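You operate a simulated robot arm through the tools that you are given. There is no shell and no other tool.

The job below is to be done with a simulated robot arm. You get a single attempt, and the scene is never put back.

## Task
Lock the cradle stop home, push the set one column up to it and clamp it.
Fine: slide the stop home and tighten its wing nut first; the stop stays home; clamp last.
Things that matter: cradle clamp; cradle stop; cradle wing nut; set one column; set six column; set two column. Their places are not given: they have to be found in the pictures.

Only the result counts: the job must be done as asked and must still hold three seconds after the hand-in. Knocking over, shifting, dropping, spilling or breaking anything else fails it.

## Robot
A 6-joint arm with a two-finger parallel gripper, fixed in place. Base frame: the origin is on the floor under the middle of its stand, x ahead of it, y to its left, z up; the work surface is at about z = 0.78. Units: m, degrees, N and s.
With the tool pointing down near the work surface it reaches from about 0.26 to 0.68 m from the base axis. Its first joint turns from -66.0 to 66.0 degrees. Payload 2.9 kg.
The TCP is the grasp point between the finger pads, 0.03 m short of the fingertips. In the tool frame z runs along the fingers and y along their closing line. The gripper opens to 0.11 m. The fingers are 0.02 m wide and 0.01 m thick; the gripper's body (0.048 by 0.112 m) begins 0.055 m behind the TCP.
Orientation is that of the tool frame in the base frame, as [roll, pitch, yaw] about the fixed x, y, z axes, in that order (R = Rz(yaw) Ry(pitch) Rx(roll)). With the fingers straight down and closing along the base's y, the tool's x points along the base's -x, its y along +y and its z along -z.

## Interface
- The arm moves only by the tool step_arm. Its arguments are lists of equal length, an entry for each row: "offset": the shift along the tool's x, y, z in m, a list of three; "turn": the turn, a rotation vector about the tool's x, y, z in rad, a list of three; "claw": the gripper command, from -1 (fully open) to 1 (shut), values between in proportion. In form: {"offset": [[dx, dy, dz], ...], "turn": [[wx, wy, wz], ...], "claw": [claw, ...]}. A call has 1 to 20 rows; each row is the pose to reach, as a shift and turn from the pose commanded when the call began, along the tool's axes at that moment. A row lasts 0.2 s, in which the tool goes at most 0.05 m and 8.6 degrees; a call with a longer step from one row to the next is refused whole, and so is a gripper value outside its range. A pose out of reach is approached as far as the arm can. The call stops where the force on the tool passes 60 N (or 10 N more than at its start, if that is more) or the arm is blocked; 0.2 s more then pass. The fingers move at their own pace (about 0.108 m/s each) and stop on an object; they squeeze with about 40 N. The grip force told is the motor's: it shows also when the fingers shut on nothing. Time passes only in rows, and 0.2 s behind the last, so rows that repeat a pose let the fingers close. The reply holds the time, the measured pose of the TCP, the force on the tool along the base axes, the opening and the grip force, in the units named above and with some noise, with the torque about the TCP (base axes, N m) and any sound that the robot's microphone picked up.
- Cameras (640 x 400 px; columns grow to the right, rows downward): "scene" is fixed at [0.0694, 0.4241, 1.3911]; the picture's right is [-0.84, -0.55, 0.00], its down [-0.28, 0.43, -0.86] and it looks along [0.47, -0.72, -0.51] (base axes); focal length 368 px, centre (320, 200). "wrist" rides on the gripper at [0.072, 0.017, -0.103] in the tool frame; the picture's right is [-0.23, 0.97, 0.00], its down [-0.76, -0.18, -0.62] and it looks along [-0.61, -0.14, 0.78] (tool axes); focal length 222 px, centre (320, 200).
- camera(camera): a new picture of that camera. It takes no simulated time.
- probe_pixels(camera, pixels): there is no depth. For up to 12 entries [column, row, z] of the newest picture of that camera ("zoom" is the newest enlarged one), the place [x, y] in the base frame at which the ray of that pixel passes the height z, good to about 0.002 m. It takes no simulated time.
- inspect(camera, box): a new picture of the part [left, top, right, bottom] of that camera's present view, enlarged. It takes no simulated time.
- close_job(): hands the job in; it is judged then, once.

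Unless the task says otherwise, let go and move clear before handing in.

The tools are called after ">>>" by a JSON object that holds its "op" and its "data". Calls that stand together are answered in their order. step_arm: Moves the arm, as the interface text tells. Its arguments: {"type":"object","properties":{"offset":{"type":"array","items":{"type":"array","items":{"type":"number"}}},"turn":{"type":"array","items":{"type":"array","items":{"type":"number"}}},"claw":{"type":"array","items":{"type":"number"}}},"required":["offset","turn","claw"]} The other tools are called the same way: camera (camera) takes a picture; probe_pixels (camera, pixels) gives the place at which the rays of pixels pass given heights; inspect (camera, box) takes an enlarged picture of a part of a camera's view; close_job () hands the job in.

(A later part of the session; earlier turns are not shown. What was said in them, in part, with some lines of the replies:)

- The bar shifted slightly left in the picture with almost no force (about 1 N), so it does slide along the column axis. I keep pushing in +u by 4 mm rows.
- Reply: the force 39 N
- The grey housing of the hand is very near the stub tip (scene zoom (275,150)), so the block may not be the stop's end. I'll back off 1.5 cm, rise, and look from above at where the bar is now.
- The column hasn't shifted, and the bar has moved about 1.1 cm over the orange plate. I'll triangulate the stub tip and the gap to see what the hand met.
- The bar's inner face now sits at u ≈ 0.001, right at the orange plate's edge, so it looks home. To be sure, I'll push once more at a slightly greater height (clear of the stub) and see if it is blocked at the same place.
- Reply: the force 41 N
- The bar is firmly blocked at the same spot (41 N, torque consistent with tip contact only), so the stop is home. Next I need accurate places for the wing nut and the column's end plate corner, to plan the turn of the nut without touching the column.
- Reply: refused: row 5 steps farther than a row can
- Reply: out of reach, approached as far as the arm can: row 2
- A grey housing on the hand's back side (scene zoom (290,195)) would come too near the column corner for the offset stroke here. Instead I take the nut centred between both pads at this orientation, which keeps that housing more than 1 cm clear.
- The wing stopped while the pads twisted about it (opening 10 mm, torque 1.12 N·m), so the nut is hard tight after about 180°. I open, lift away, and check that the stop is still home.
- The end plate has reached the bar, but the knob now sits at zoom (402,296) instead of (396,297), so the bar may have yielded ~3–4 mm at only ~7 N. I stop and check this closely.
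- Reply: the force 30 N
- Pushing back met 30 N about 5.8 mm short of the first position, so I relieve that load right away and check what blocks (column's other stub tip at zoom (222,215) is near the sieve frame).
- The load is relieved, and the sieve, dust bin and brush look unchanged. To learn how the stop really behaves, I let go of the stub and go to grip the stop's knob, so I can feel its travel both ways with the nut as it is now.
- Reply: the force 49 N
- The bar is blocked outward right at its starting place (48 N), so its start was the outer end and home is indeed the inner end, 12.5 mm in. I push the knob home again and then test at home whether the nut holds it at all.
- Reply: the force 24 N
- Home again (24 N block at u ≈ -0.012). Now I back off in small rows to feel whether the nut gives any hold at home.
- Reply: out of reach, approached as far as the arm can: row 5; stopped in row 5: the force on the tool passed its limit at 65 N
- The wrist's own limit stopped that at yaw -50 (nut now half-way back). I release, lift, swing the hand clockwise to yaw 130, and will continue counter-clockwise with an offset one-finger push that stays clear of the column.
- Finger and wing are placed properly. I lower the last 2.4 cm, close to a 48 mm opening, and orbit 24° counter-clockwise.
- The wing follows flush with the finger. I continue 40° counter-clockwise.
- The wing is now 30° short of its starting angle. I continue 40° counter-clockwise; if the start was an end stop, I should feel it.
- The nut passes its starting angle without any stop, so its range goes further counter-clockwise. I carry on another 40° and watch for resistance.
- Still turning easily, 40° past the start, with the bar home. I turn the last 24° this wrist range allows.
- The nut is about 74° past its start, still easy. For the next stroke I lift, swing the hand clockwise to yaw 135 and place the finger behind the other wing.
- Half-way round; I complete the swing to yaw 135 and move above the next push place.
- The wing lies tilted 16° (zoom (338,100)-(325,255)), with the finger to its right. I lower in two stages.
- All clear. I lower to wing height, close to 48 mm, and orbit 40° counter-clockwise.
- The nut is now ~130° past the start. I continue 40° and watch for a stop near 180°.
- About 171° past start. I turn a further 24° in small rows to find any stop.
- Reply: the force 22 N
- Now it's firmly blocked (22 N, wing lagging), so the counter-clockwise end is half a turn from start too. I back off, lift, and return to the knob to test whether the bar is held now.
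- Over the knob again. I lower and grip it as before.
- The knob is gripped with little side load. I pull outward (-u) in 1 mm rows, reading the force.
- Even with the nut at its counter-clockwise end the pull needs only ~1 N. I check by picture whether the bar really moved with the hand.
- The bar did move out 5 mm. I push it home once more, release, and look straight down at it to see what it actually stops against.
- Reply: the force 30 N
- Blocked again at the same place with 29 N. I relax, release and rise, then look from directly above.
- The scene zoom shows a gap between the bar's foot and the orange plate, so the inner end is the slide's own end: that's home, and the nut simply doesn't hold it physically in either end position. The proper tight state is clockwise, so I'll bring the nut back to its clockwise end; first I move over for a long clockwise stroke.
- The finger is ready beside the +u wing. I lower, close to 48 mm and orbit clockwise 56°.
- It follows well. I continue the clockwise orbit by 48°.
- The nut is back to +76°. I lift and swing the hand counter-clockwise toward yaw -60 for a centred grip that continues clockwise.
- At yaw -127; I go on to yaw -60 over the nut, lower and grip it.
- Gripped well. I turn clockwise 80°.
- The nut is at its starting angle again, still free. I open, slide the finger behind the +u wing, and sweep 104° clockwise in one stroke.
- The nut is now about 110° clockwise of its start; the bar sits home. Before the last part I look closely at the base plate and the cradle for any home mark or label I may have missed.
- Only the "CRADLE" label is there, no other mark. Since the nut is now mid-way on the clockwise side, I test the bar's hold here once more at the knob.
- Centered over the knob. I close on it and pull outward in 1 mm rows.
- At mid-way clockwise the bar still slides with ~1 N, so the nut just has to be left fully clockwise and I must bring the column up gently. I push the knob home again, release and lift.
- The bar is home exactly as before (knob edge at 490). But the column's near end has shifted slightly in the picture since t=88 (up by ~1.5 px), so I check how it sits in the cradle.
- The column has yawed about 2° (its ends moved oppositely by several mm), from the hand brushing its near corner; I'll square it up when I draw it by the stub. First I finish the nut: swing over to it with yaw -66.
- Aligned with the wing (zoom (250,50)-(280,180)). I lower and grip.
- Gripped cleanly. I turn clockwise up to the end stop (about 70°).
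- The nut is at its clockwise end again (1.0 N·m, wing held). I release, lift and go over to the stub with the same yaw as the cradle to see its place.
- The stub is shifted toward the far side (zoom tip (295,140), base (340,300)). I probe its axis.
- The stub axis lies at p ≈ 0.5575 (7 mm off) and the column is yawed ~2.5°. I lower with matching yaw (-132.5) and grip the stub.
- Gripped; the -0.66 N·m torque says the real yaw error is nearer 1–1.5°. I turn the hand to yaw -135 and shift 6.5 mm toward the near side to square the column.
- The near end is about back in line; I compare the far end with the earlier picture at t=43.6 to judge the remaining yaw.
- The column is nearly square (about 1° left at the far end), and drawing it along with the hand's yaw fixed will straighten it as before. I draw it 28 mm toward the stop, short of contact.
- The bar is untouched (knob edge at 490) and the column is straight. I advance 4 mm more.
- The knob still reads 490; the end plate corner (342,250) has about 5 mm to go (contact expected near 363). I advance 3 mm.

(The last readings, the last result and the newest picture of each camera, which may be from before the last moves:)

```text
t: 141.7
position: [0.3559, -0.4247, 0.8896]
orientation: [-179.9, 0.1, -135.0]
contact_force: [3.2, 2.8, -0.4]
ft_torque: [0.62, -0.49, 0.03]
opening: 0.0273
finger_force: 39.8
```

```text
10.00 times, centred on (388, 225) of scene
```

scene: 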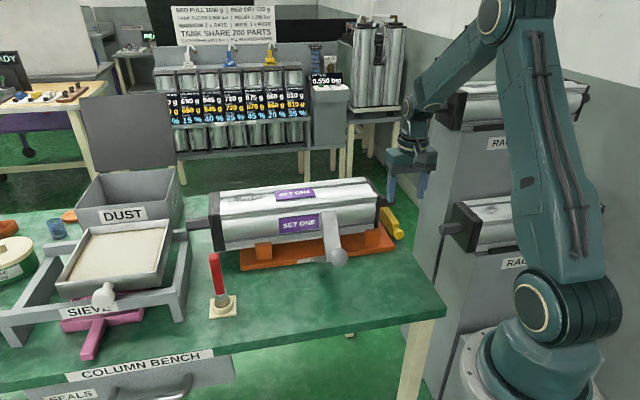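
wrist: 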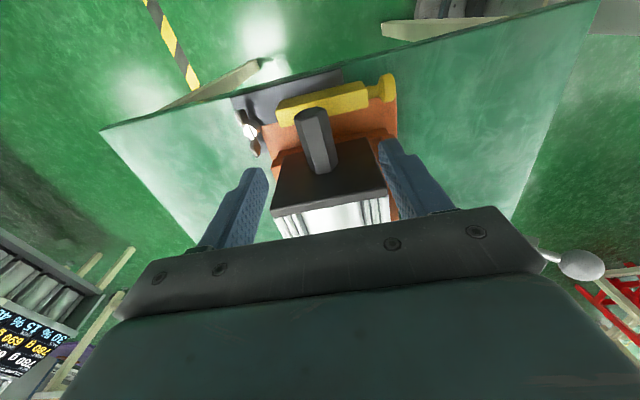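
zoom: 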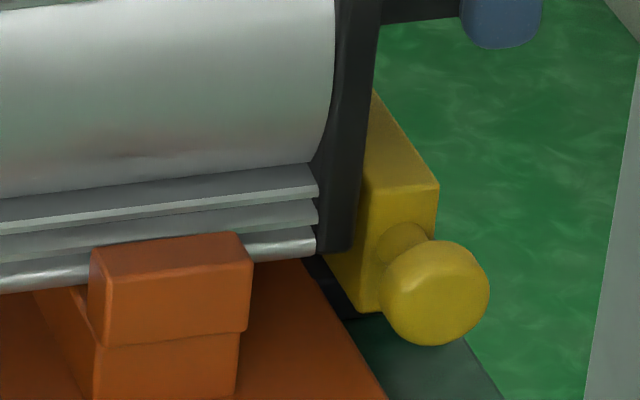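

No contact yet (knob 490). I go 1 mm at a time now.

>>> {"op": "step_arm", "data": {"offset": [[0.0005, 0, 0], [0.001, 0, 0]], "turn": [[0, 0, 0], [0, 0, 0]], "claw": [1, 1]}}

>>> {"op": "inspect", "data": {"camera": "scene", "box": [365, 205, 410, 245]}}

>>> {"op": "step_arm", "data": {"offset": [[0.0005, 0, 0], [0.001, 0, 0]], "turn": [[0, 0, 0], [0, 0, 0]], "claw": [1, 1]}}

>>> {"op": "inspect", "data": {"camera": "scene", "box": [365, 205, 410, 245]}}

```text
t: 142.3
position: [0.3544, -0.4254, 0.8897]
orientation: [-179.9, 0.0, -135.1]
contact_force: [3.5, 3.0, -0.1]
ft_torque: [0.41, -0.34, -0.02]
opening: 0.0276
finger_force: 39.5
```

```text
10.00 times, centred on (388, 225) of scene
```

zoom: 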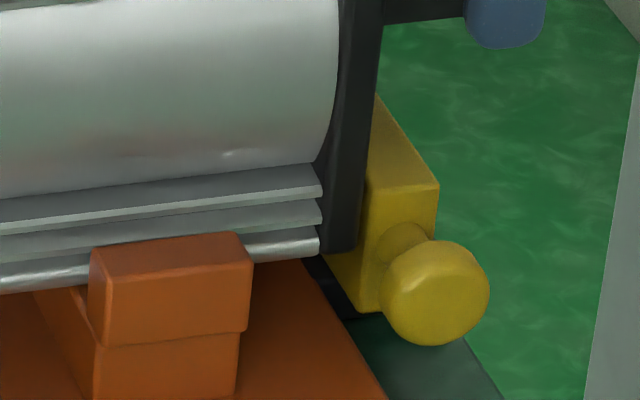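

```text
t: 142.9
position: [0.3545, -0.4263, 0.8895]
orientation: [-179.9, 0.0, -135.0]
contact_force: [3.7, 3.0, -0.5]
ft_torque: [0.34, -0.16, -0.08]
opening: 0.0276
finger_force: 40.9
```

```text
10.00 times, centred on (388, 225) of scene
```

zoom: 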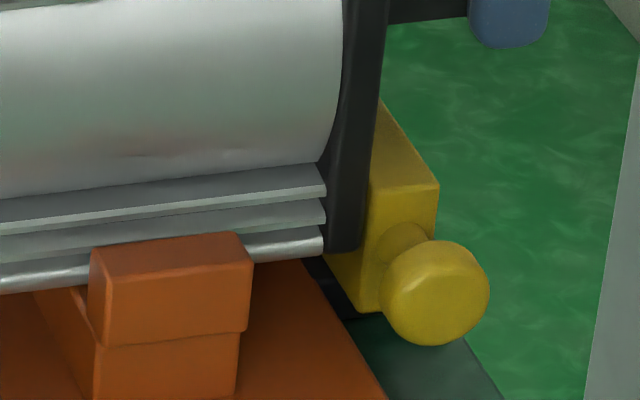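

Corner at (360,246), knob still 490. Two more 1 mm steps with pictures in between.

>>> {"op": "step_arm", "data": {"offset": [[0.0005, 0, 0], [0.001, 0, 0]], "turn": [[0, 0, 0], [0, 0, 0]], "claw": [1, 1]}}

>>> {"op": "inspect", "data": {"camera": "scene", "box": [365, 205, 410, 245]}}

>>> {"op": "step_arm", "data": {"offset": [[0.0005, 0, 0], [0.001, 0, 0]], "turn": [[0, 0, 0], [0, 0, 0]], "claw": [1, 1]}}

>>> {"op": "inspect", "data": {"camera": "scene", "box": [365, 205, 410, 245]}}

```text
t: 143.5
position: [0.3534, -0.4269, 0.8892]
orientation: [-179.8, 0.0, -135.0]
contact_force: [3.1, 1.3, 0.9]
ft_torque: [0.22, -0.16, -0.05]
opening: 0.0276
finger_force: 40.4
```

```text
10.00 times, centred on (388, 225) of scene
```

zoom: 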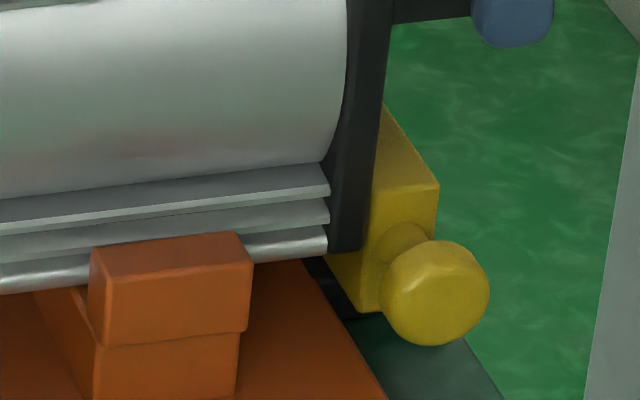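

```text
t: 144.1
position: [0.3533, -0.4276, 0.8891]
orientation: [-179.9, -0.1, -135.0]
contact_force: [3.3, 3.0, 0.3]
ft_torque: [-0.04, 0.14, -0.13]
opening: 0.0276
finger_force: 39.7
```

```text
10.00 times, centred on (388, 225) of scene
```

zoom: 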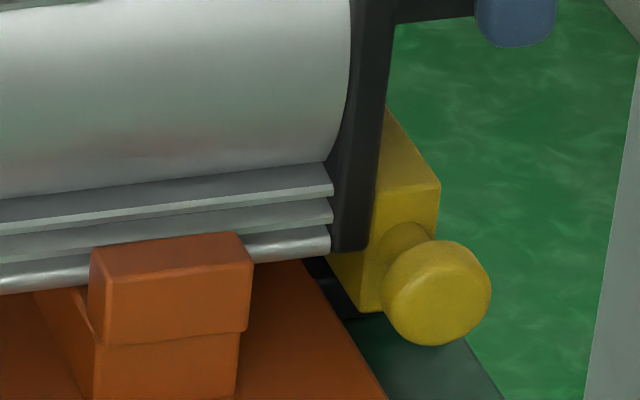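

At this last step the knob edge moved from 490 to 492 (about 0.4 mm), so the column has just come up against the stop. I open, lift off the stub, and look.

>>> {"op": "step_arm", "data": {"offset": [[0, 0, 0], [0, 0, 0], [0, 0, 0], [0, 0, -0.03], [0, 0, -0.06], [0, 0, -0.09], [0, 0, -0.1]], "turn": [[0, 0, 0], [0, 0, 0], [0, 0, 0], [0, 0, 0], [0, 0, 0], [0, 0, 0], [0, 0, 0]], "claw": [0.3, 0.0, 0.0, 0.0, 0.0, 0.0, 0.0]}}

>>> {"op": "camera", "data": {"camera": "wrist"}}

>>> {"op": "inspect", "data": {"camera": "wrist", "box": [240, 60, 440, 200]}}

>>> {"op": "inspect", "data": {"camera": "scene", "box": [365, 205, 410, 245]}}

```text
t: 145.7
position: [0.3522, -0.4281, 0.9887]
orientation: [-179.9, 0.0, -135.0]
contact_force: [0.2, 0.1, 0.0]
ft_torque: [0.02, 0.03, -0.02]
opening: 0.0547
finger_force: 0.0
```

```text
taken
```

wrist: 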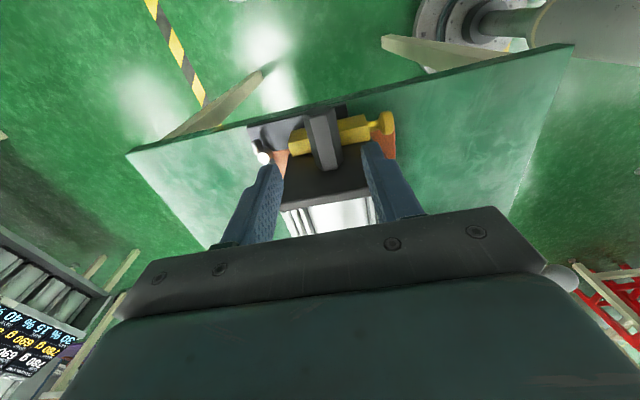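

```text
2.86 times, centred on (340, 130) of wrist
```

zoom: 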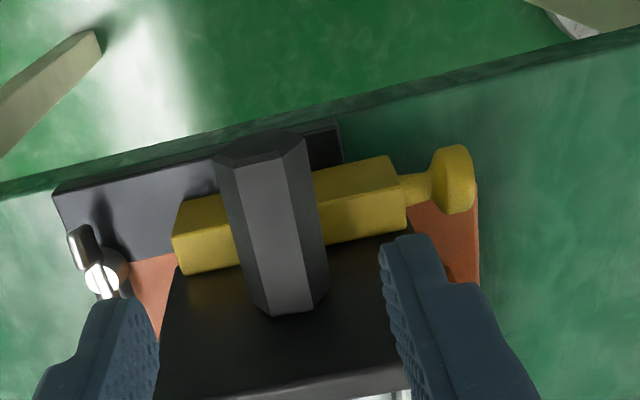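

```text
10.00 times, centred on (388, 225) of scene
```

zoom: 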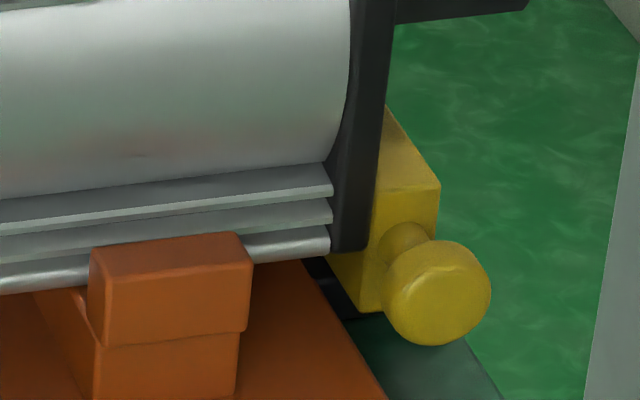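

The column rests against the stop, the bar within ~0.4 mm of home. Before the final nudge I study the clamp so I know how it moves: zoom of it in the scene view.

>>> {"op": "inspect", "data": {"camera": "scene", "box": [295, 195, 375, 285]}}

>>> {"op": "inspect", "data": {"camera": "scene", "box": [310, 240, 350, 270]}}

```text
4.44 times, centred on (335, 240) of scene
```

zoom: 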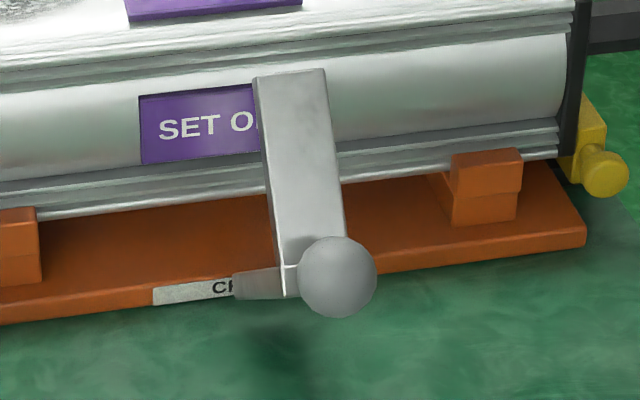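

```text
13.33 times, centred on (330, 255) of scene
```

zoom: 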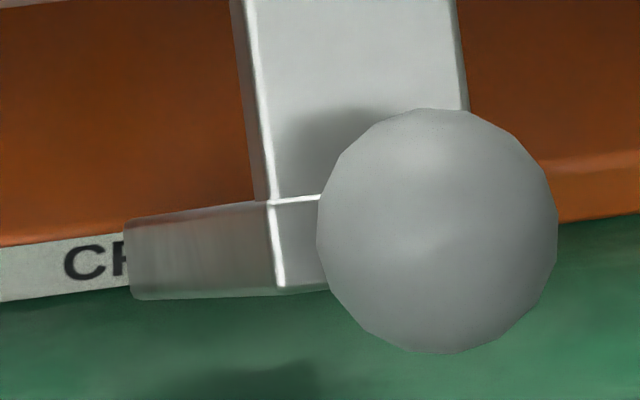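

The clamp is a lever with a ball knob, standing off the cradle's near side. I move the hand up and back to look at it from above with the wrist camera.

>>> {"op": "step_arm", "data": {"offset": [[0, 0, -0.04], [0, 0, -0.08], [0, 0, -0.12], [-0.025, 0.021, -0.14], [-0.055, 0.046, -0.14], [-0.085, 0.072, -0.14], [-0.115, 0.097, -0.14], [-0.145, 0.122, -0.14], [-0.175, 0.147, -0.14], [-0.205, 0.172, -0.14], [-0.23, 0.194, -0.14], [-0.2517, 0.2121, -0.14]], "turn": [[0, 0, 0], [0, 0, 0], [0, 0, 0], [0, 0, 0.09], [0, 0, 0.18], [0, 0, 0.27], [0, 0, 0.36], [0, 0, 0.45], [0, 0, 0.54], [0, 0, 0.63], [0, 0, 0.72], [0, 0, 0.785]], "claw": [-1, -1, -1, -1, -1, -1, -1, -1, -1, -1, -1, -1]}}

>>> {"op": "camera", "data": {"camera": "wrist"}}

>>> {"op": "inspect", "data": {"camera": "wrist", "box": [220, 0, 440, 160]}}

```text
t: 148.3
position: [0.3796, -0.0988, 1.1301]
orientation: [180.0, 0.0, 180.0]
contact_force: [-0.2, -0.1, -0.5]
ft_torque: [-0.05, -0.01, 0.0]
opening: 0.11
finger_force: 0.1
```

```text
taken
```

wrist: 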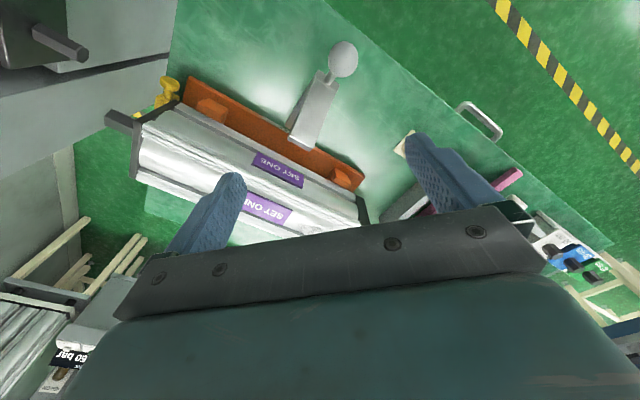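

```text
2.50 times, centred on (330, 80) of wrist
```

zoom: 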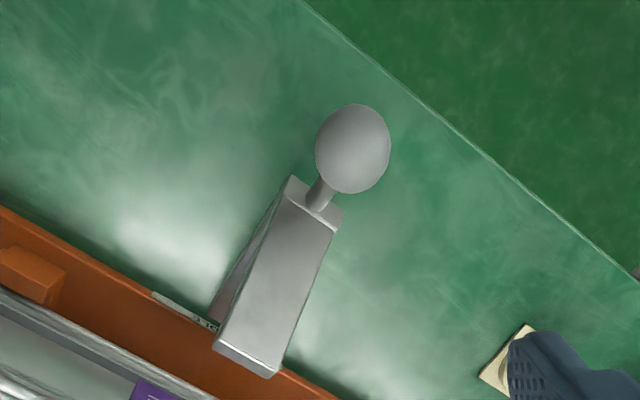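

The triangulation shows an L-shaped swing clamp, hinged at the cradle's near edge: ball knob at (0.348, -0.062, 0.928), its arm's tip at z ≈ 0.97; it must swing about 60° over the column. First I set the stop precisely home by nudging its knob from outside; I go there with shut fingers.

>>> {"op": "step_arm", "data": {"offset": [[0.0104, -0.034, 0], [0.0208, -0.068, 0], [0.0312, -0.101, 0], [0.0416, -0.135, 0], [0.052, -0.169, 0.02], [0.0624, -0.202, 0.05], [0.0728, -0.236, 0.08], [0.0833, -0.2696, 0.11], [0.0833, -0.2696, 0.15], [0.0833, -0.2696, 0.18]], "turn": [[0, 0, -0.098], [0, 0, -0.196], [0, 0, -0.294], [0, 0, -0.392], [0, 0, -0.49], [0, 0, -0.588], [0, 0, -0.686], [0, 0, -0.785], [0, 0, -0.785], [0, 0, -0.785]], "claw": [-0.5, 0, 0.5, 1, 1, 1, 1, 1, 1, 1]}}

>>> {"op": "camera", "data": {"camera": "wrist"}}

>>> {"op": "inspect", "data": {"camera": "wrist", "box": [220, 60, 420, 210]}}

```text
t: 150.5
position: [0.2977, -0.3679, 0.9494]
orientation: [-180.0, 0.0, -134.9]
contact_force: [-0.1, -0.2, 0.5]
ft_torque: [0.02, 0.0, 0.01]
opening: 0.0
finger_force: 37.6
```

```text
taken
```

wrist: 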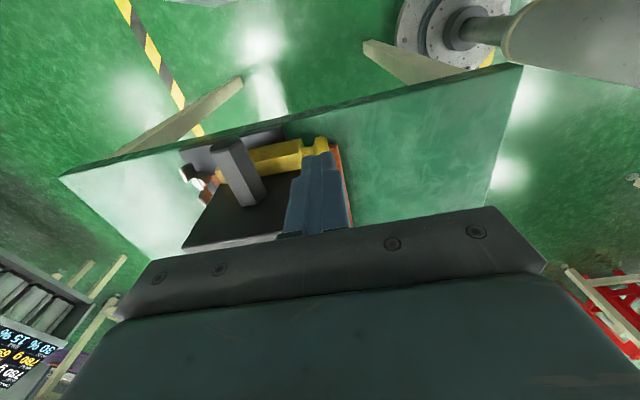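

```text
2.67 times, centred on (320, 135) of wrist
```

zoom: 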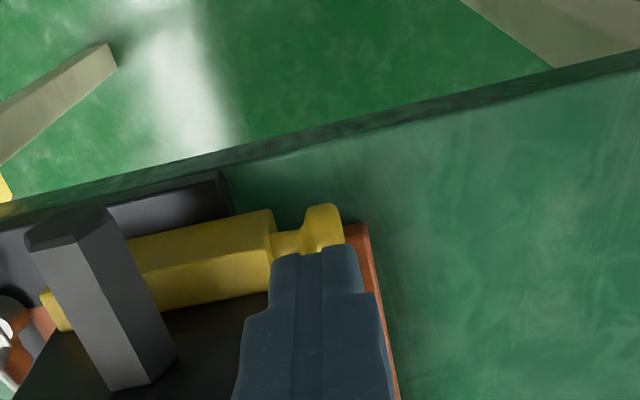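

The shut fingers are above a place 13 mm outside the knob. I lower to its height and push gently +u.

>>> {"op": "step_arm", "data": {"offset": [[0, 0, 0.04], [0, 0, 0.08], [0, 0, 0.1074], [-0.006, 0, 0.1074], [-0.011, 0, 0.1074], [-0.013, 0, 0.1074]], "turn": [[0, 0, 0], [0, 0, 0], [0, 0, 0], [0, 0, 0], [0, 0, 0], [0, 0, 0]], "claw": [1, 1, 1, 1, 1, 1]}}

>>> {"op": "inspect", "data": {"camera": "scene", "box": [365, 205, 410, 245]}}

```text
t: 151.9
position: [0.3063, -0.3607, 0.8418]
orientation: [-179.9, -0.1, -135.0]
contact_force: [0.1, 1.0, -0.2]
ft_torque: [-0.02, 0.0, 0.01]
opening: 0.0
finger_force: 37.7
```

```text
10.00 times, centred on (388, 225) of scene
```

zoom: 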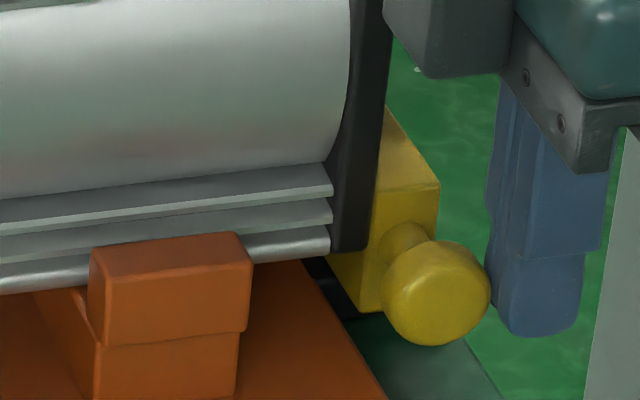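

The finger is just at the knob, and the hand's housing clears the column sideways. I push in 0.7 mm rows.

>>> {"op": "step_arm", "data": {"offset": [[-0.0007, 0, 0], [-0.0014, 0, 0], [-0.002, 0, 0]], "turn": [[0, 0, 0], [0, 0, 0], [0, 0, 0]], "claw": [1, 1, 1]}}

>>> {"op": "inspect", "data": {"camera": "scene", "box": [365, 205, 410, 245]}}

```text
t: 152.7
position: [0.3082, -0.3593, 0.8432]
orientation: [-179.8, 0.0, -135.0]
contact_force: [-0.1, -2.5, -0.8]
ft_torque: [-0.05, 0.04, -0.01]
opening: 0.0002
finger_force: 38.2
```

```text
10.00 times, centred on (388, 225) of scene
```

zoom: 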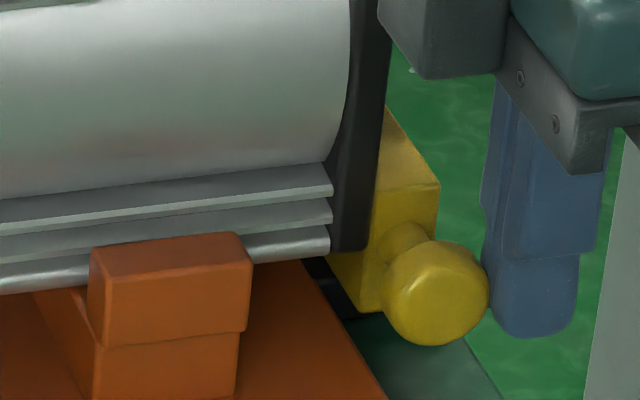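

Contact with ~2 N. I press 2 mm more (commanded) to seat it firmly home.

>>> {"op": "step_arm", "data": {"offset": [[-0.001, 0, 0], [-0.002, 0, 0], [-0.002, 0, 0]], "turn": [[0, 0, 0], [0, 0, 0], [0, 0, 0]], "claw": [1, 1, 1]}}

>>> {"op": "inspect", "data": {"camera": "scene", "box": [365, 205, 410, 245]}}

```text
t: 153.5
position: [0.3079, -0.3589, 0.8435]
orientation: [-180.0, -0.2, -135.3]
contact_force: [-11.3, -13.6, -3.4]
ft_torque: [-0.32, 0.25, -0.11]
opening: 0.0
finger_force: 38.0
```

```text
10.00 times, centred on (388, 225) of scene
```

zoom: 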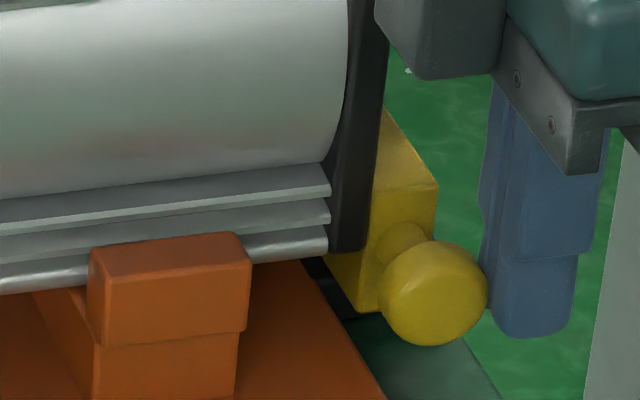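

The bar is seated home (18 N) with the column against it. I retreat outward and lift.

>>> {"op": "step_arm", "data": {"offset": [[0.006, 0, 0], [0.018, 0, 0], [0.018, 0, -0.04], [0.018, 0, -0.08], [0.018, 0, -0.12]], "turn": [[0, 0, 0], [0, 0, 0], [0, 0, 0], [0, 0, 0], [0, 0, 0]], "claw": [1, 1, 1, 1, 1]}}

>>> {"op": "inspect", "data": {"camera": "scene", "box": [365, 205, 410, 245]}}

>>> {"op": "inspect", "data": {"camera": "scene", "box": [190, 160, 430, 310]}}

```text
t: 154.7
position: [0.2959, -0.3694, 0.9632]
orientation: [179.9, 0.1, -135.0]
contact_force: [-0.8, 0.3, 0.6]
ft_torque: [0.01, 0.0, 0.02]
opening: 0.0
finger_force: 38.0
```

```text
10.00 times, centred on (388, 225) of scene
```

zoom: 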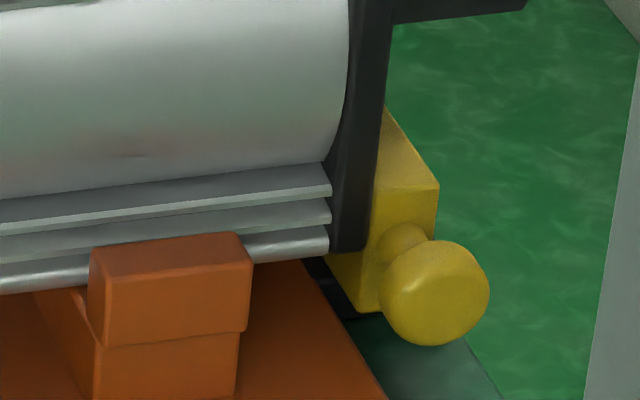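

```text
2.67 times, centred on (310, 235) of scene
```

zoom: 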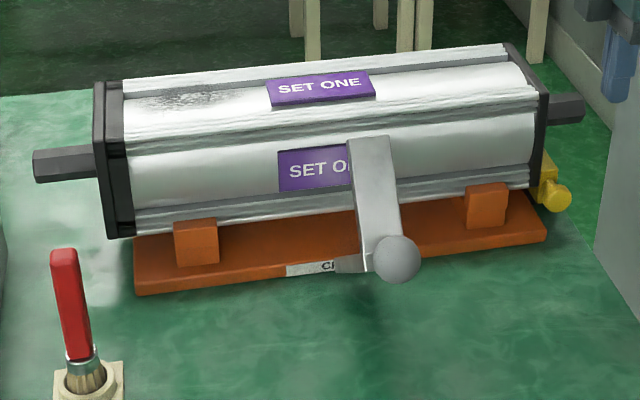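

The stop is home (knob edge 490) and the column touches it. Now the clamp: I go above its ball knob with yaw 135, so the pads close along the hinge direction and the ball can roll between them.

>>> {"op": "step_arm", "data": {"offset": [[0, 0, -0.04], [0, 0, -0.08], [0, 0, -0.1], [-0.025, 0.018, -0.1], [-0.05, 0.036, -0.1], [-0.076, 0.054, -0.1], [-0.102, 0.072, -0.1], [-0.127, 0.09, -0.1], [-0.152, 0.108, -0.1], [-0.178, 0.126, -0.1], [-0.203, 0.144, -0.1], [-0.229, 0.162, -0.1], [-0.2542, 0.1805, -0.1], [-0.2542, 0.1805, -0.1]], "turn": [[0, 0, 0], [0, 0, 0.1], [0, 0, 0.24], [0, 0, 0.37], [0, 0, 0.5], [0, 0, 0.63], [0, 0, 0.76], [0, 0, 0.89], [0, 0, 1.02], [0, 0, 1.15], [0, 0, 1.28], [0, 0, 1.41], [0, 0, 1.5], [0, 0, 1.571]], "claw": [1, 1, 0.5, 0, -0.5, -0.5, -0.5, -0.5, -0.5, -0.5, -0.5, -0.5, -0.5, -0.5]}}

>>> {"op": "camera", "data": {"camera": "wrist"}}

>>> {"op": "inspect", "data": {"camera": "wrist", "box": [220, 60, 440, 220]}}

>>> {"op": "camera", "data": {"camera": "scene"}}

```text
t: 157.7
position: [0.3477, -0.063, 1.0624]
orientation: [180.0, 0.1, 134.9]
contact_force: [-0.2, -0.6, 0.0]
ft_torque: [0.0, -0.02, 0.0]
opening: 0.0827
finger_force: 0.0
```

```text
taken
```

wrist: 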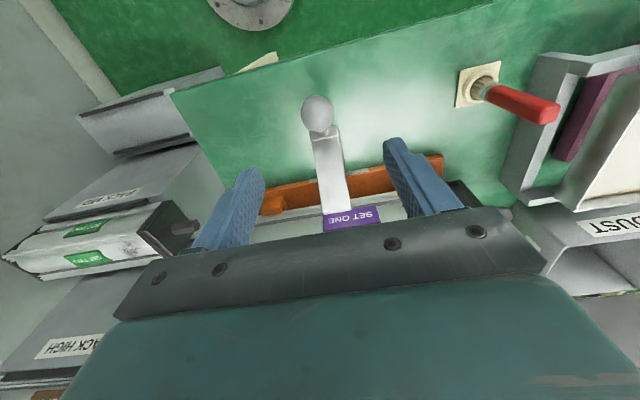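

```text
2.50 times, centred on (330, 140) of wrist
```

zoom: 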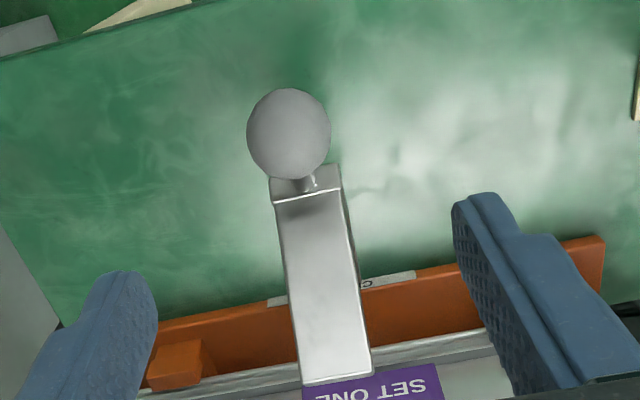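

```text
taken
```

scene: 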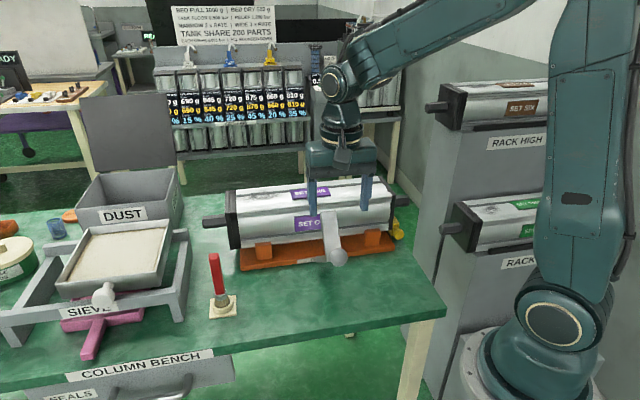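

The ball is at (0.3474, -0.0647), centred between the fingers. I lower onto it and close.

>>> {"op": "step_arm", "data": {"offset": [[0, -0.001, 0.04], [0, -0.001, 0.08], [0, -0.001, 0.115], [0, -0.001, 0.134]], "turn": [[0, 0, 0], [0, 0, 0], [0, 0, 0], [0, 0, 0]], "claw": [-0.5, -0.5, -0.5, -0.5]}}

>>> {"op": "inspect", "data": {"camera": "wrist", "box": [220, 60, 440, 220]}}

>>> {"op": "inspect", "data": {"camera": "scene", "box": [280, 180, 400, 290]}}

```text
t: 158.7
position: [0.348, -0.0632, 0.9271]
orientation: [-180.0, 0.1, 134.9]
contact_force: [0.1, 0.6, 0.0]
ft_torque: [0.01, -0.01, -0.04]
opening: 0.0824
finger_force: 0.0
```

```text
2.50 times, centred on (330, 140) of wrist
```

zoom: 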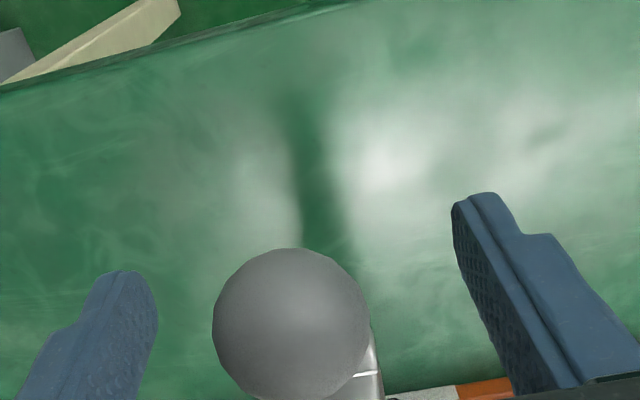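

```text
3.64 times, centred on (340, 235) of scene
```

zoom: 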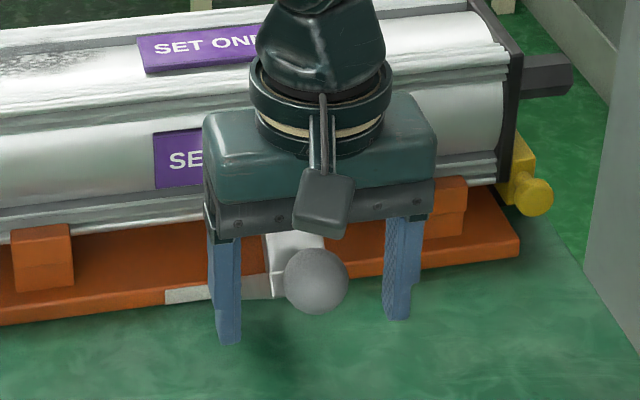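

The ball sits centred between the pads. I close on it and make a first small move along the estimated arc (10°), reading the forces.

>>> {"op": "step_arm", "data": {"offset": [[0, 0, 0], [0, 0, 0], [0, 0, 0]], "turn": [[0, 0, 0], [0, 0, 0], [0, 0, 0]], "claw": [0.0, 0.3, 0.5]}}

>>> {"op": "step_arm", "data": {"offset": [[-0.006, 0, -0.007], [-0.0125, 0, -0.0139], [-0.019, 0, -0.0205], [-0.0261, 0, -0.0267]], "turn": [[0, 0, 0], [0, 0, 0], [0, 0, 0], [0, 0, 0]], "claw": [0.5, 0.5, 0.5, 0.5]}}

>>> {"op": "inspect", "data": {"camera": "scene", "box": [280, 180, 400, 290]}}

```text
t: 159.5
position: [0.3475, -0.0648, 0.927]
orientation: [-179.9, 0.1, 135.0]
contact_force: [-3.1, -5.6, -1.6]
ft_torque: [-0.06, 0.02, -0.02]
opening: 0.0351
finger_force: 44.7
```

```text
t: 160.5
position: [0.3663, -0.0828, 0.954]
orientation: [-179.8, 0.0, 135.0]
contact_force: [-14.3, -7.5, -5.9]
ft_torque: [0.96, 0.93, 0.0]
opening: 0.035
finger_force: 45.1
```

```text
3.64 times, centred on (340, 235) of scene
```

zoom: 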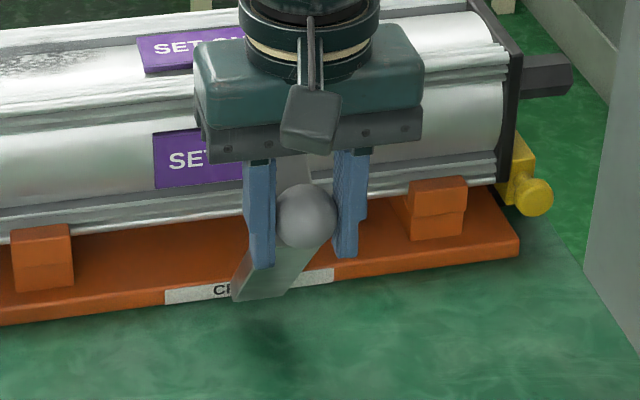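

The lever swings with the ball; only a sideways ~15 N shows, so the ball center lies 2 mm more to -u. I correct that and go on along the arc to 30°.

>>> {"op": "step_arm", "data": {"offset": [[-0.0073, -0.002, -0.006], [-0.0147, -0.0025, -0.0115], [-0.0225, -0.0025, -0.0168], [-0.0304, -0.0025, -0.0218], [-0.0386, -0.0025, -0.0263], [-0.0469, -0.0025, -0.0306], [-0.0555, -0.0025, -0.0344], [-0.0641, -0.0025, -0.0379]], "turn": [[0, 0, 0], [0, 0, 0], [0, 0, 0], [0, 0, 0], [0, 0, 0], [0, 0, 0], [0, 0, 0], [0, 0, 0]], "claw": [0.5, 0.5, 0.5, 0.5, 0.5, 0.5, 0.5, 0.5]}}

>>> {"op": "inspect", "data": {"camera": "scene", "box": [280, 160, 400, 280]}}

```text
t: 162.3
position: [0.4111, -0.1277, 0.9923]
orientation: [179.9, 0.1, 135.1]
contact_force: [12.4, 16.6, -12.5]
ft_torque: [0.82, 0.83, -0.09]
opening: 0.0354
finger_force: 44.8
```

```text
3.33 times, centred on (340, 220) of scene
```

zoom: 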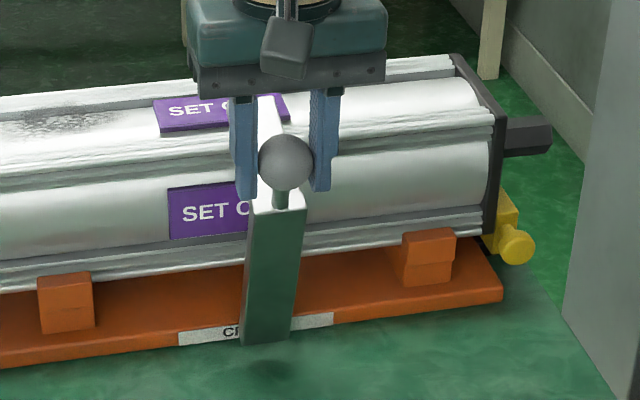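

Leg 1 of the clamp is now nearly upright with its hinge at the label. I correct the side offset by +1.4 mm and continue to 45°.

>>> {"op": "step_arm", "data": {"offset": [[-0.0089, 0.0014, -0.0025], [-0.0178, 0.0014, -0.005], [-0.0269, 0.0014, -0.0072], [-0.036, 0.0014, -0.009], [-0.0452, 0.0014, -0.0105], [-0.0545, 0.0014, -0.0115]], "turn": [[0, 0, 0], [0, 0, 0], [0, 0, 0], [0, 0, 0], [0, 0, 0], [0, 0, 0]], "claw": [0.5, 0.5, 0.5, 0.5, 0.5, 0.5]}}

>>> {"op": "inspect", "data": {"camera": "scene", "box": [280, 160, 400, 280]}}

>>> {"op": "inspect", "data": {"camera": "scene", "box": [365, 205, 410, 245]}}

```text
t: 163.7
position: [0.4499, -0.1669, 1.0035]
orientation: [-179.9, 0.0, 135.0]
contact_force: [0.7, 8.8, -14.4]
ft_torque: [0.81, 0.77, -0.02]
opening: 0.035
finger_force: 44.9
```

```text
3.33 times, centred on (340, 220) of scene
```

zoom: 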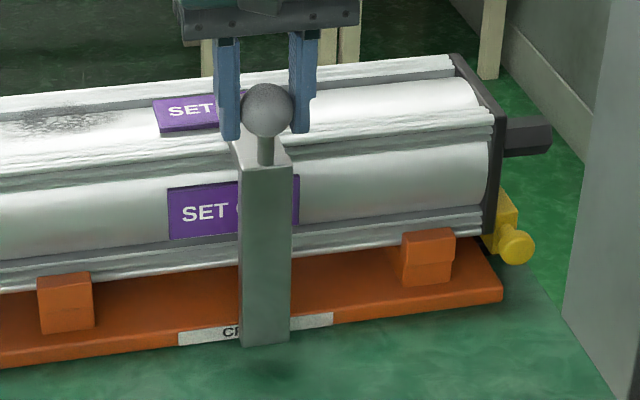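

```text
10.00 times, centred on (388, 225) of scene
```

zoom: 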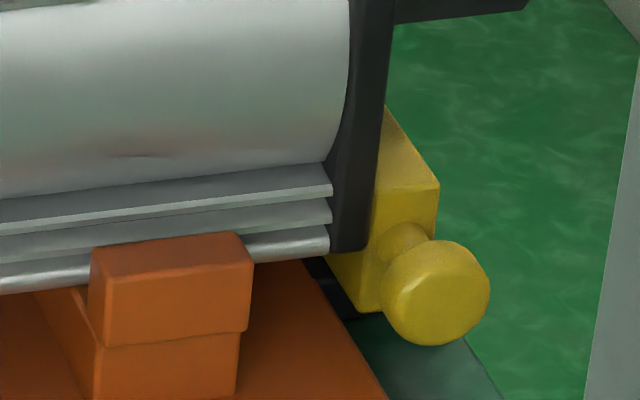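

Going well: stop still home (490). I lower slightly and continue to 55° in small rows, watching for the arm landing on the column.

>>> {"op": "step_arm", "data": {"offset": [[-0.007, -0.0003, 0.001], [-0.014, -0.0003, 0.0015], [-0.021, -0.0003, 0.002]], "turn": [[0, 0, 0], [0, 0, 0], [0, 0, 0]], "claw": [0.5, 0.5, 0.5]}}

>>> {"op": "inspect", "data": {"camera": "scene", "box": [280, 160, 400, 280]}}

>>> {"op": "inspect", "data": {"camera": "wrist", "box": [200, 60, 440, 220]}}

```text
t: 164.5
position: [0.4651, -0.1844, 1.0029]
orientation: [-180.0, 0.2, 134.9]
contact_force: [0.2, 0.5, 0.7]
ft_torque: [-0.01, 0.01, 0.01]
opening: 0.0276
finger_force: 0.1
```

```text
3.33 times, centred on (340, 220) of scene
```

zoom: 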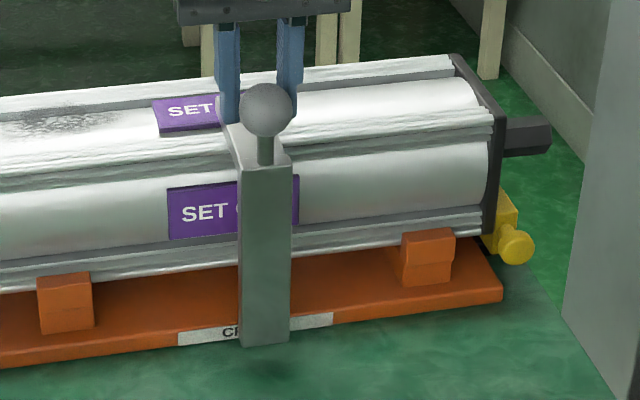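

```text
2.50 times, centred on (320, 140) of wrist
```

zoom: 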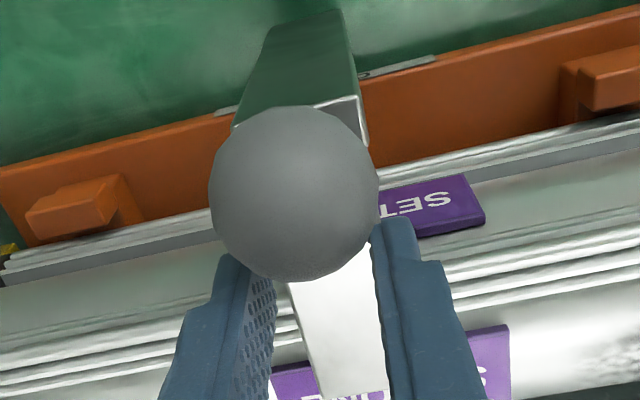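

The ball slipped out of the pads as the lever stopped moving, at about 44° of swing. I look closely at whether its arm already lies on the column.

>>> {"op": "inspect", "data": {"camera": "scene", "box": [295, 185, 355, 230]}}

>>> {"op": "camera", "data": {"camera": "wrist"}}

>>> {"op": "inspect", "data": {"camera": "scene", "box": [300, 205, 350, 270]}}

```text
8.89 times, centred on (325, 208) of scene
```

zoom: 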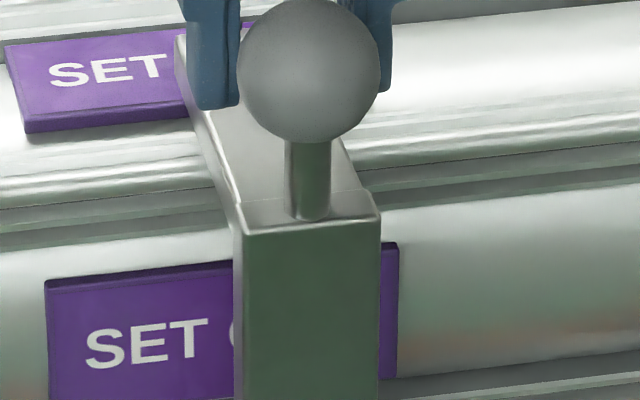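

```text
taken
```

wrist: 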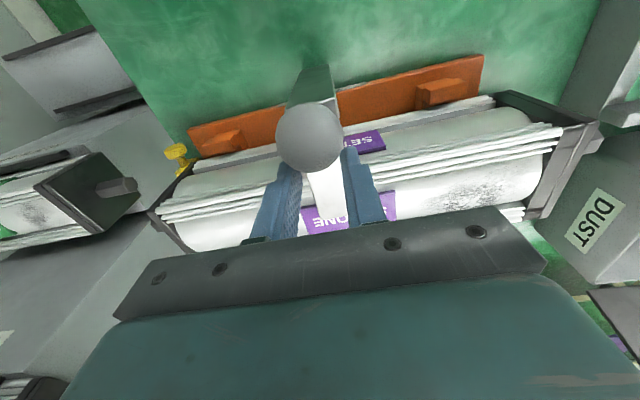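

```text
6.15 times, centred on (325, 238) of scene
```

zoom: 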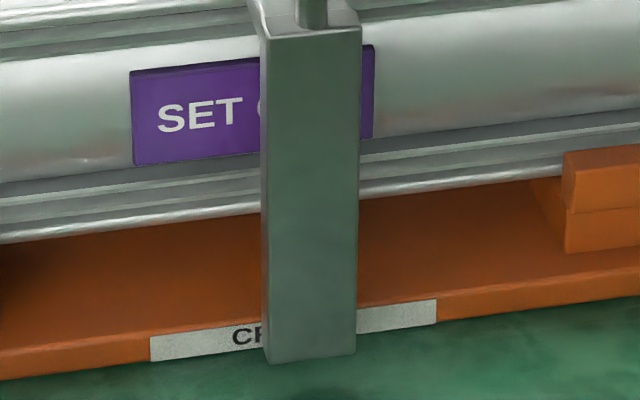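

The clamp's upright leg stands vertical with the upper leg over the column. I lift clear and look from above to see if the arm is down on the column.

>>> {"op": "step_arm", "data": {"offset": [[0, 0, -0.03], [0, 0, -0.06], [0, 0, -0.1], [0.03, 0, -0.12], [0.06, 0, -0.12]], "turn": [[0, 0, 0], [0, 0, 0], [0, 0, 0], [0, 0, 0], [0, 0, 0]], "claw": [0.5, 0, -0.5, -1, -1]}}

>>> {"op": "camera", "data": {"camera": "wrist"}}

>>> {"op": "inspect", "data": {"camera": "wrist", "box": [240, 60, 400, 200]}}

>>> {"op": "inspect", "data": {"camera": "scene", "box": [290, 170, 360, 225]}}

```text
t: 165.7
position: [0.4218, -0.1389, 1.1211]
orientation: [179.9, 0.1, 134.8]
contact_force: [0.1, 1.0, -0.6]
ft_torque: [-0.02, -0.02, -0.02]
opening: 0.1101
finger_force: 0.1
```

```text
taken
```

wrist: 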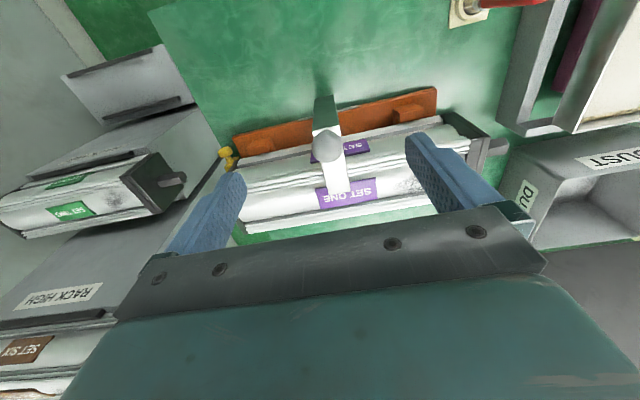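

```text
2.86 times, centred on (320, 130) of wrist
```

zoom: 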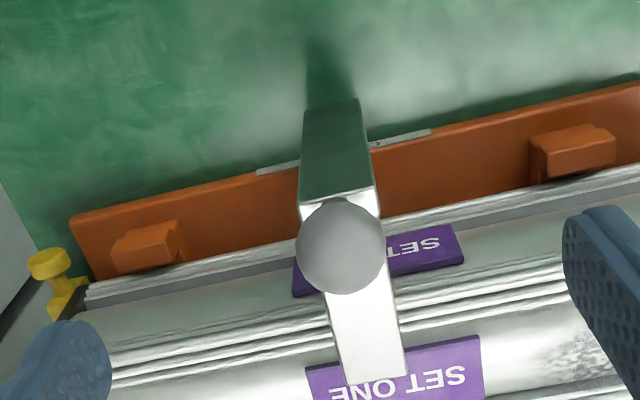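

```text
7.27 times, centred on (325, 198) of scene
```

zoom: 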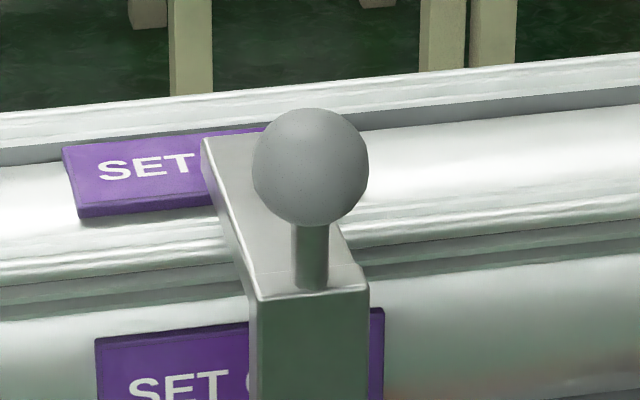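

The triangulated top of the upper leg is level (z ≈ 0.948–0.951 at both ends), so with its thickness it lies on the column's top at 0.925: the clamp is down. I verify the stop and column end again.

>>> {"op": "inspect", "data": {"camera": "scene", "box": [365, 205, 410, 245]}}

>>> {"op": "inspect", "data": {"camera": "scene", "box": [190, 160, 430, 310]}}

```text
10.00 times, centred on (388, 225) of scene
```

zoom: 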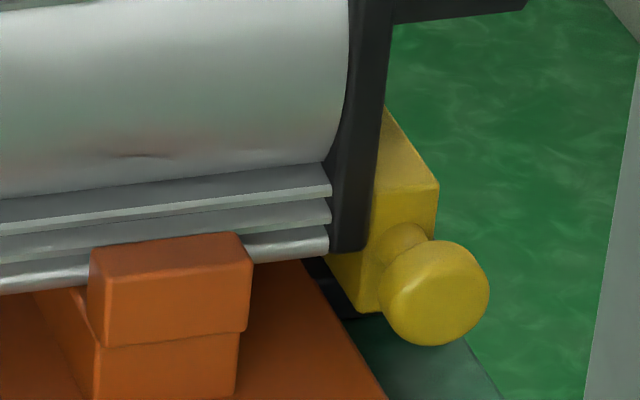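

```text
2.67 times, centred on (310, 235) of scene
```

zoom: 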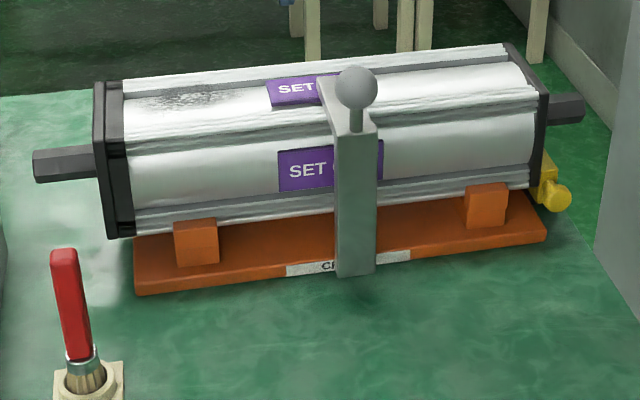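

Everything is in place: knob edge 490, end plate on the bar, clamp over the column. To be sure that the clamp is fully down, I'll press its upper leg lightly from above with shut fingers.

>>> {"op": "step_arm", "data": {"offset": [[-0.036, 0.001, 0], [-0.072, 0.002, 0], [-0.1085, 0.002, 0], [-0.1085, 0.002, 0.04], [-0.1085, 0.002, 0.08], [-0.1085, 0.002, 0.11], [-0.1085, 0.002, 0.125]], "turn": [[0, 0, 0], [0, 0, 0], [0, 0, 0], [0, 0, 0], [0, 0, 0], [0, 0, 0], [0, 0, 0]], "claw": [0, 1, 1, 1, 1, 1, 1]}}

>>> {"op": "inspect", "data": {"camera": "scene", "box": [280, 150, 380, 230]}}

>>> {"op": "inspect", "data": {"camera": "wrist", "box": [240, 80, 400, 220]}}

```text
t: 167.3
position: [0.4995, -0.2128, 0.9961]
orientation: [179.9, 0.1, 134.9]
contact_force: [0.9, 1.0, 0.3]
ft_torque: [-0.02, -0.01, 0.01]
opening: 0.0
finger_force: 37.6
```

```text
5.00 times, centred on (330, 190) of scene
```

zoom: 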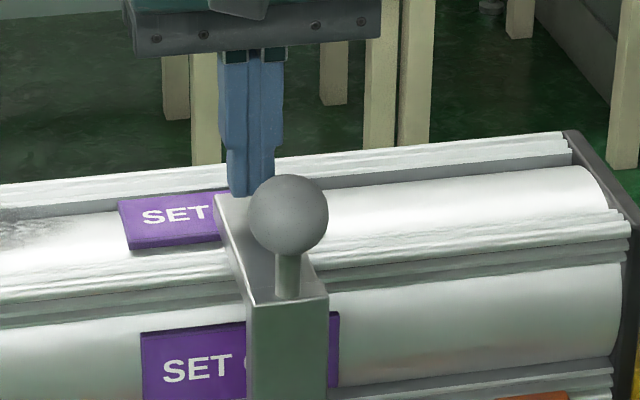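

```text
2.86 times, centred on (320, 150) of wrist
```

zoom: 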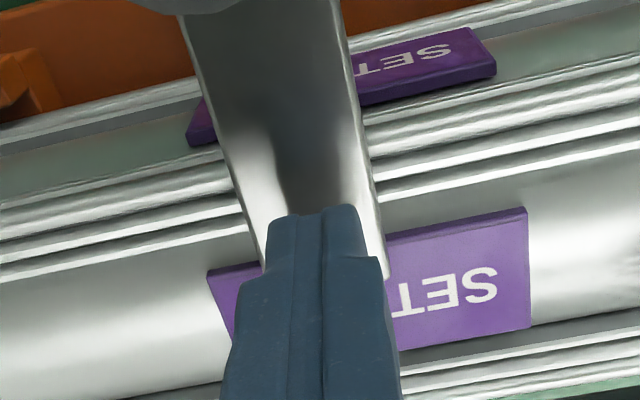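

The fingertips hang over the clamp's upper leg. I lower in 4 mm rows until it carries a light load.

>>> {"op": "step_arm", "data": {"offset": [[0, 0, 0.004], [0, 0, 0.008], [0, 0, 0.012], [0, 0, 0.015]], "turn": [[0, 0, 0], [0, 0, 0], [0, 0, 0], [0, 0, 0]], "claw": [1, 1, 1, 1]}}

>>> {"op": "step_arm", "data": {"offset": [[0, 0, 0.002], [0, 0, 0.004]], "turn": [[0, 0, 0], [0, 0, 0]], "claw": [1, 1]}}

```text
t: 168.3
position: [0.5004, -0.215, 0.9841]
orientation: [180.0, 0.4, 134.9]
contact_force: [3.3, -0.5, 13.2]
ft_torque: [0.07, 0.02, -0.15]
opening: 0.0
finger_force: 37.9
```

```text
t: 168.9
position: [0.5013, -0.2144, 0.9836]
orientation: [179.8, 0.7, 134.9]
contact_force: [-4.5, 0.7, 46.7]
ft_torque: [0.37, 0.45, 0.0]
opening: 0.0
finger_force: 38.0
```

The leg is firm (47 N without giving way), so the clamp is fully down. I lift, move clear and take final pictures.

>>> {"op": "step_arm", "data": {"offset": [[0, 0, -0.02], [0, 0, -0.06], [0, 0, -0.1], [0, 0, -0.14], [0.03, 0, -0.17], [0.07, 0, -0.19], [0.11, 0, -0.2], [0.15, 0, -0.2]], "turn": [[0, 0, 0], [0, 0, 0], [0, 0, 0], [0, 0, 0], [0, 0, 0], [0, 0, 0], [0, 0, 0], [0, 0, 0]], "claw": [1, 1, 1, 1, 1, 1, 0, -1]}}

>>> {"op": "camera", "data": {"camera": "scene"}}

>>> {"op": "inspect", "data": {"camera": "scene", "box": [365, 205, 410, 245]}}

>>> {"op": "inspect", "data": {"camera": "wrist", "box": [100, 60, 400, 220]}}

```text
t: 170.7
position: [0.393, -0.1084, 1.1788]
orientation: [-180.0, 0.1, 135.0]
contact_force: [-0.6, 0.6, 0.4]
ft_torque: [0.01, -0.01, 0.0]
opening: 0.1099
finger_force: 0.1
```

```text
taken
```

scene: 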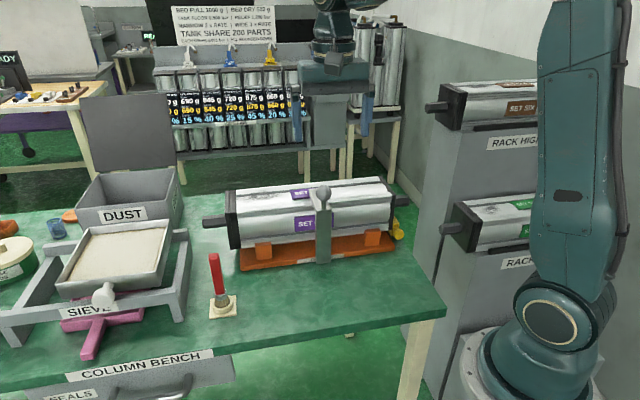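

```text
10.00 times, centred on (388, 225) of scene
```

zoom: 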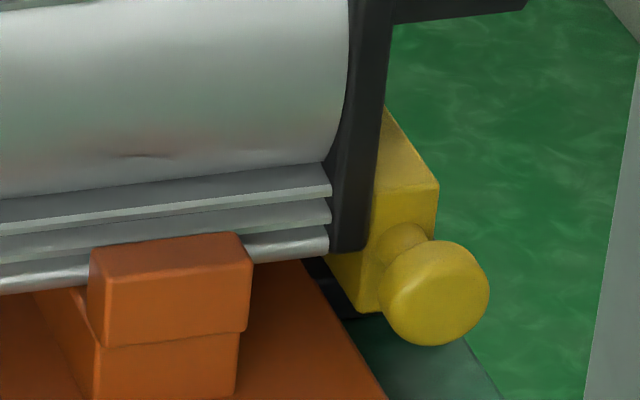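

```text
2.13 times, centred on (250, 140) of wrist
```

zoom: 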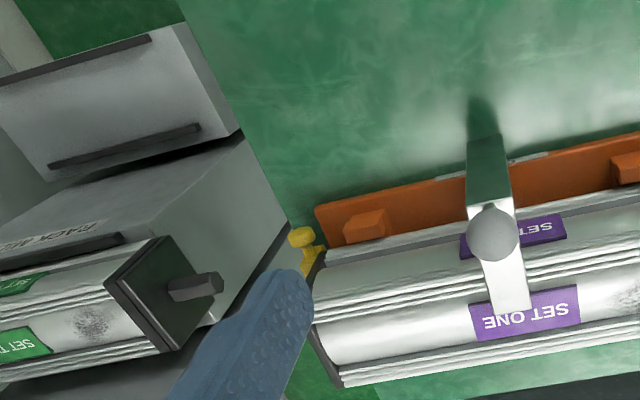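

The final pictures show the stop home (knob edge at 490, same as when first seated) and the column's end plate against it. The wing nut was left at its clockwise end and the clamp is down on the column. The rack columns, sieve, dust bin and brush look unchanged. The hand is clear. One doubt remains: the nut never physically held the stop in my tests, so I relied on seating it by hand. I hand the job in.

>>> {"op": "close_job", "data": {}}

```text
The job is handed in.
```

The job is handed in, but I can't confirm that the stop is locked. In my tests the wing nut never held it.

| Part | State at hand-in |
|---|---|
| **Cradle stop** | At its inner end. It looked the same in the last picture as when it was first pushed home. |
| **Wing nut** | At its clockwise end, half a turn from where it started. |
| **Set one column** | Its end plate is up against the stop. |
| **Cradle clamp** | Down on the column. It took 47 N from above without giving way. |
| **Set two and set six columns, bench items** | They looked unmoved in the last pictures. |

- **The nut doesn't grip:** I tested the stop with the nut at its clockwise end, at its counter-clockwise end and about 110° clockwise. It slid at about 1–2 N each time. I left the nut fully clockwise as the usual tight direction. The stop stays home only because I pushed it home by hand and the clamped column now rests against it.
- **The stop left home along the way:** on my first try, with the nut already turned, the column pushed the stop about 4 mm off home. My hold tests then moved it several times more. I reset it, turned the nut clockwise again and brought the column up in 1 mm steps, with the clamp last.
- **The column was disturbed:** the hand brushed it and turned it by about 2° during the nut work. I straightened it before the final approach.
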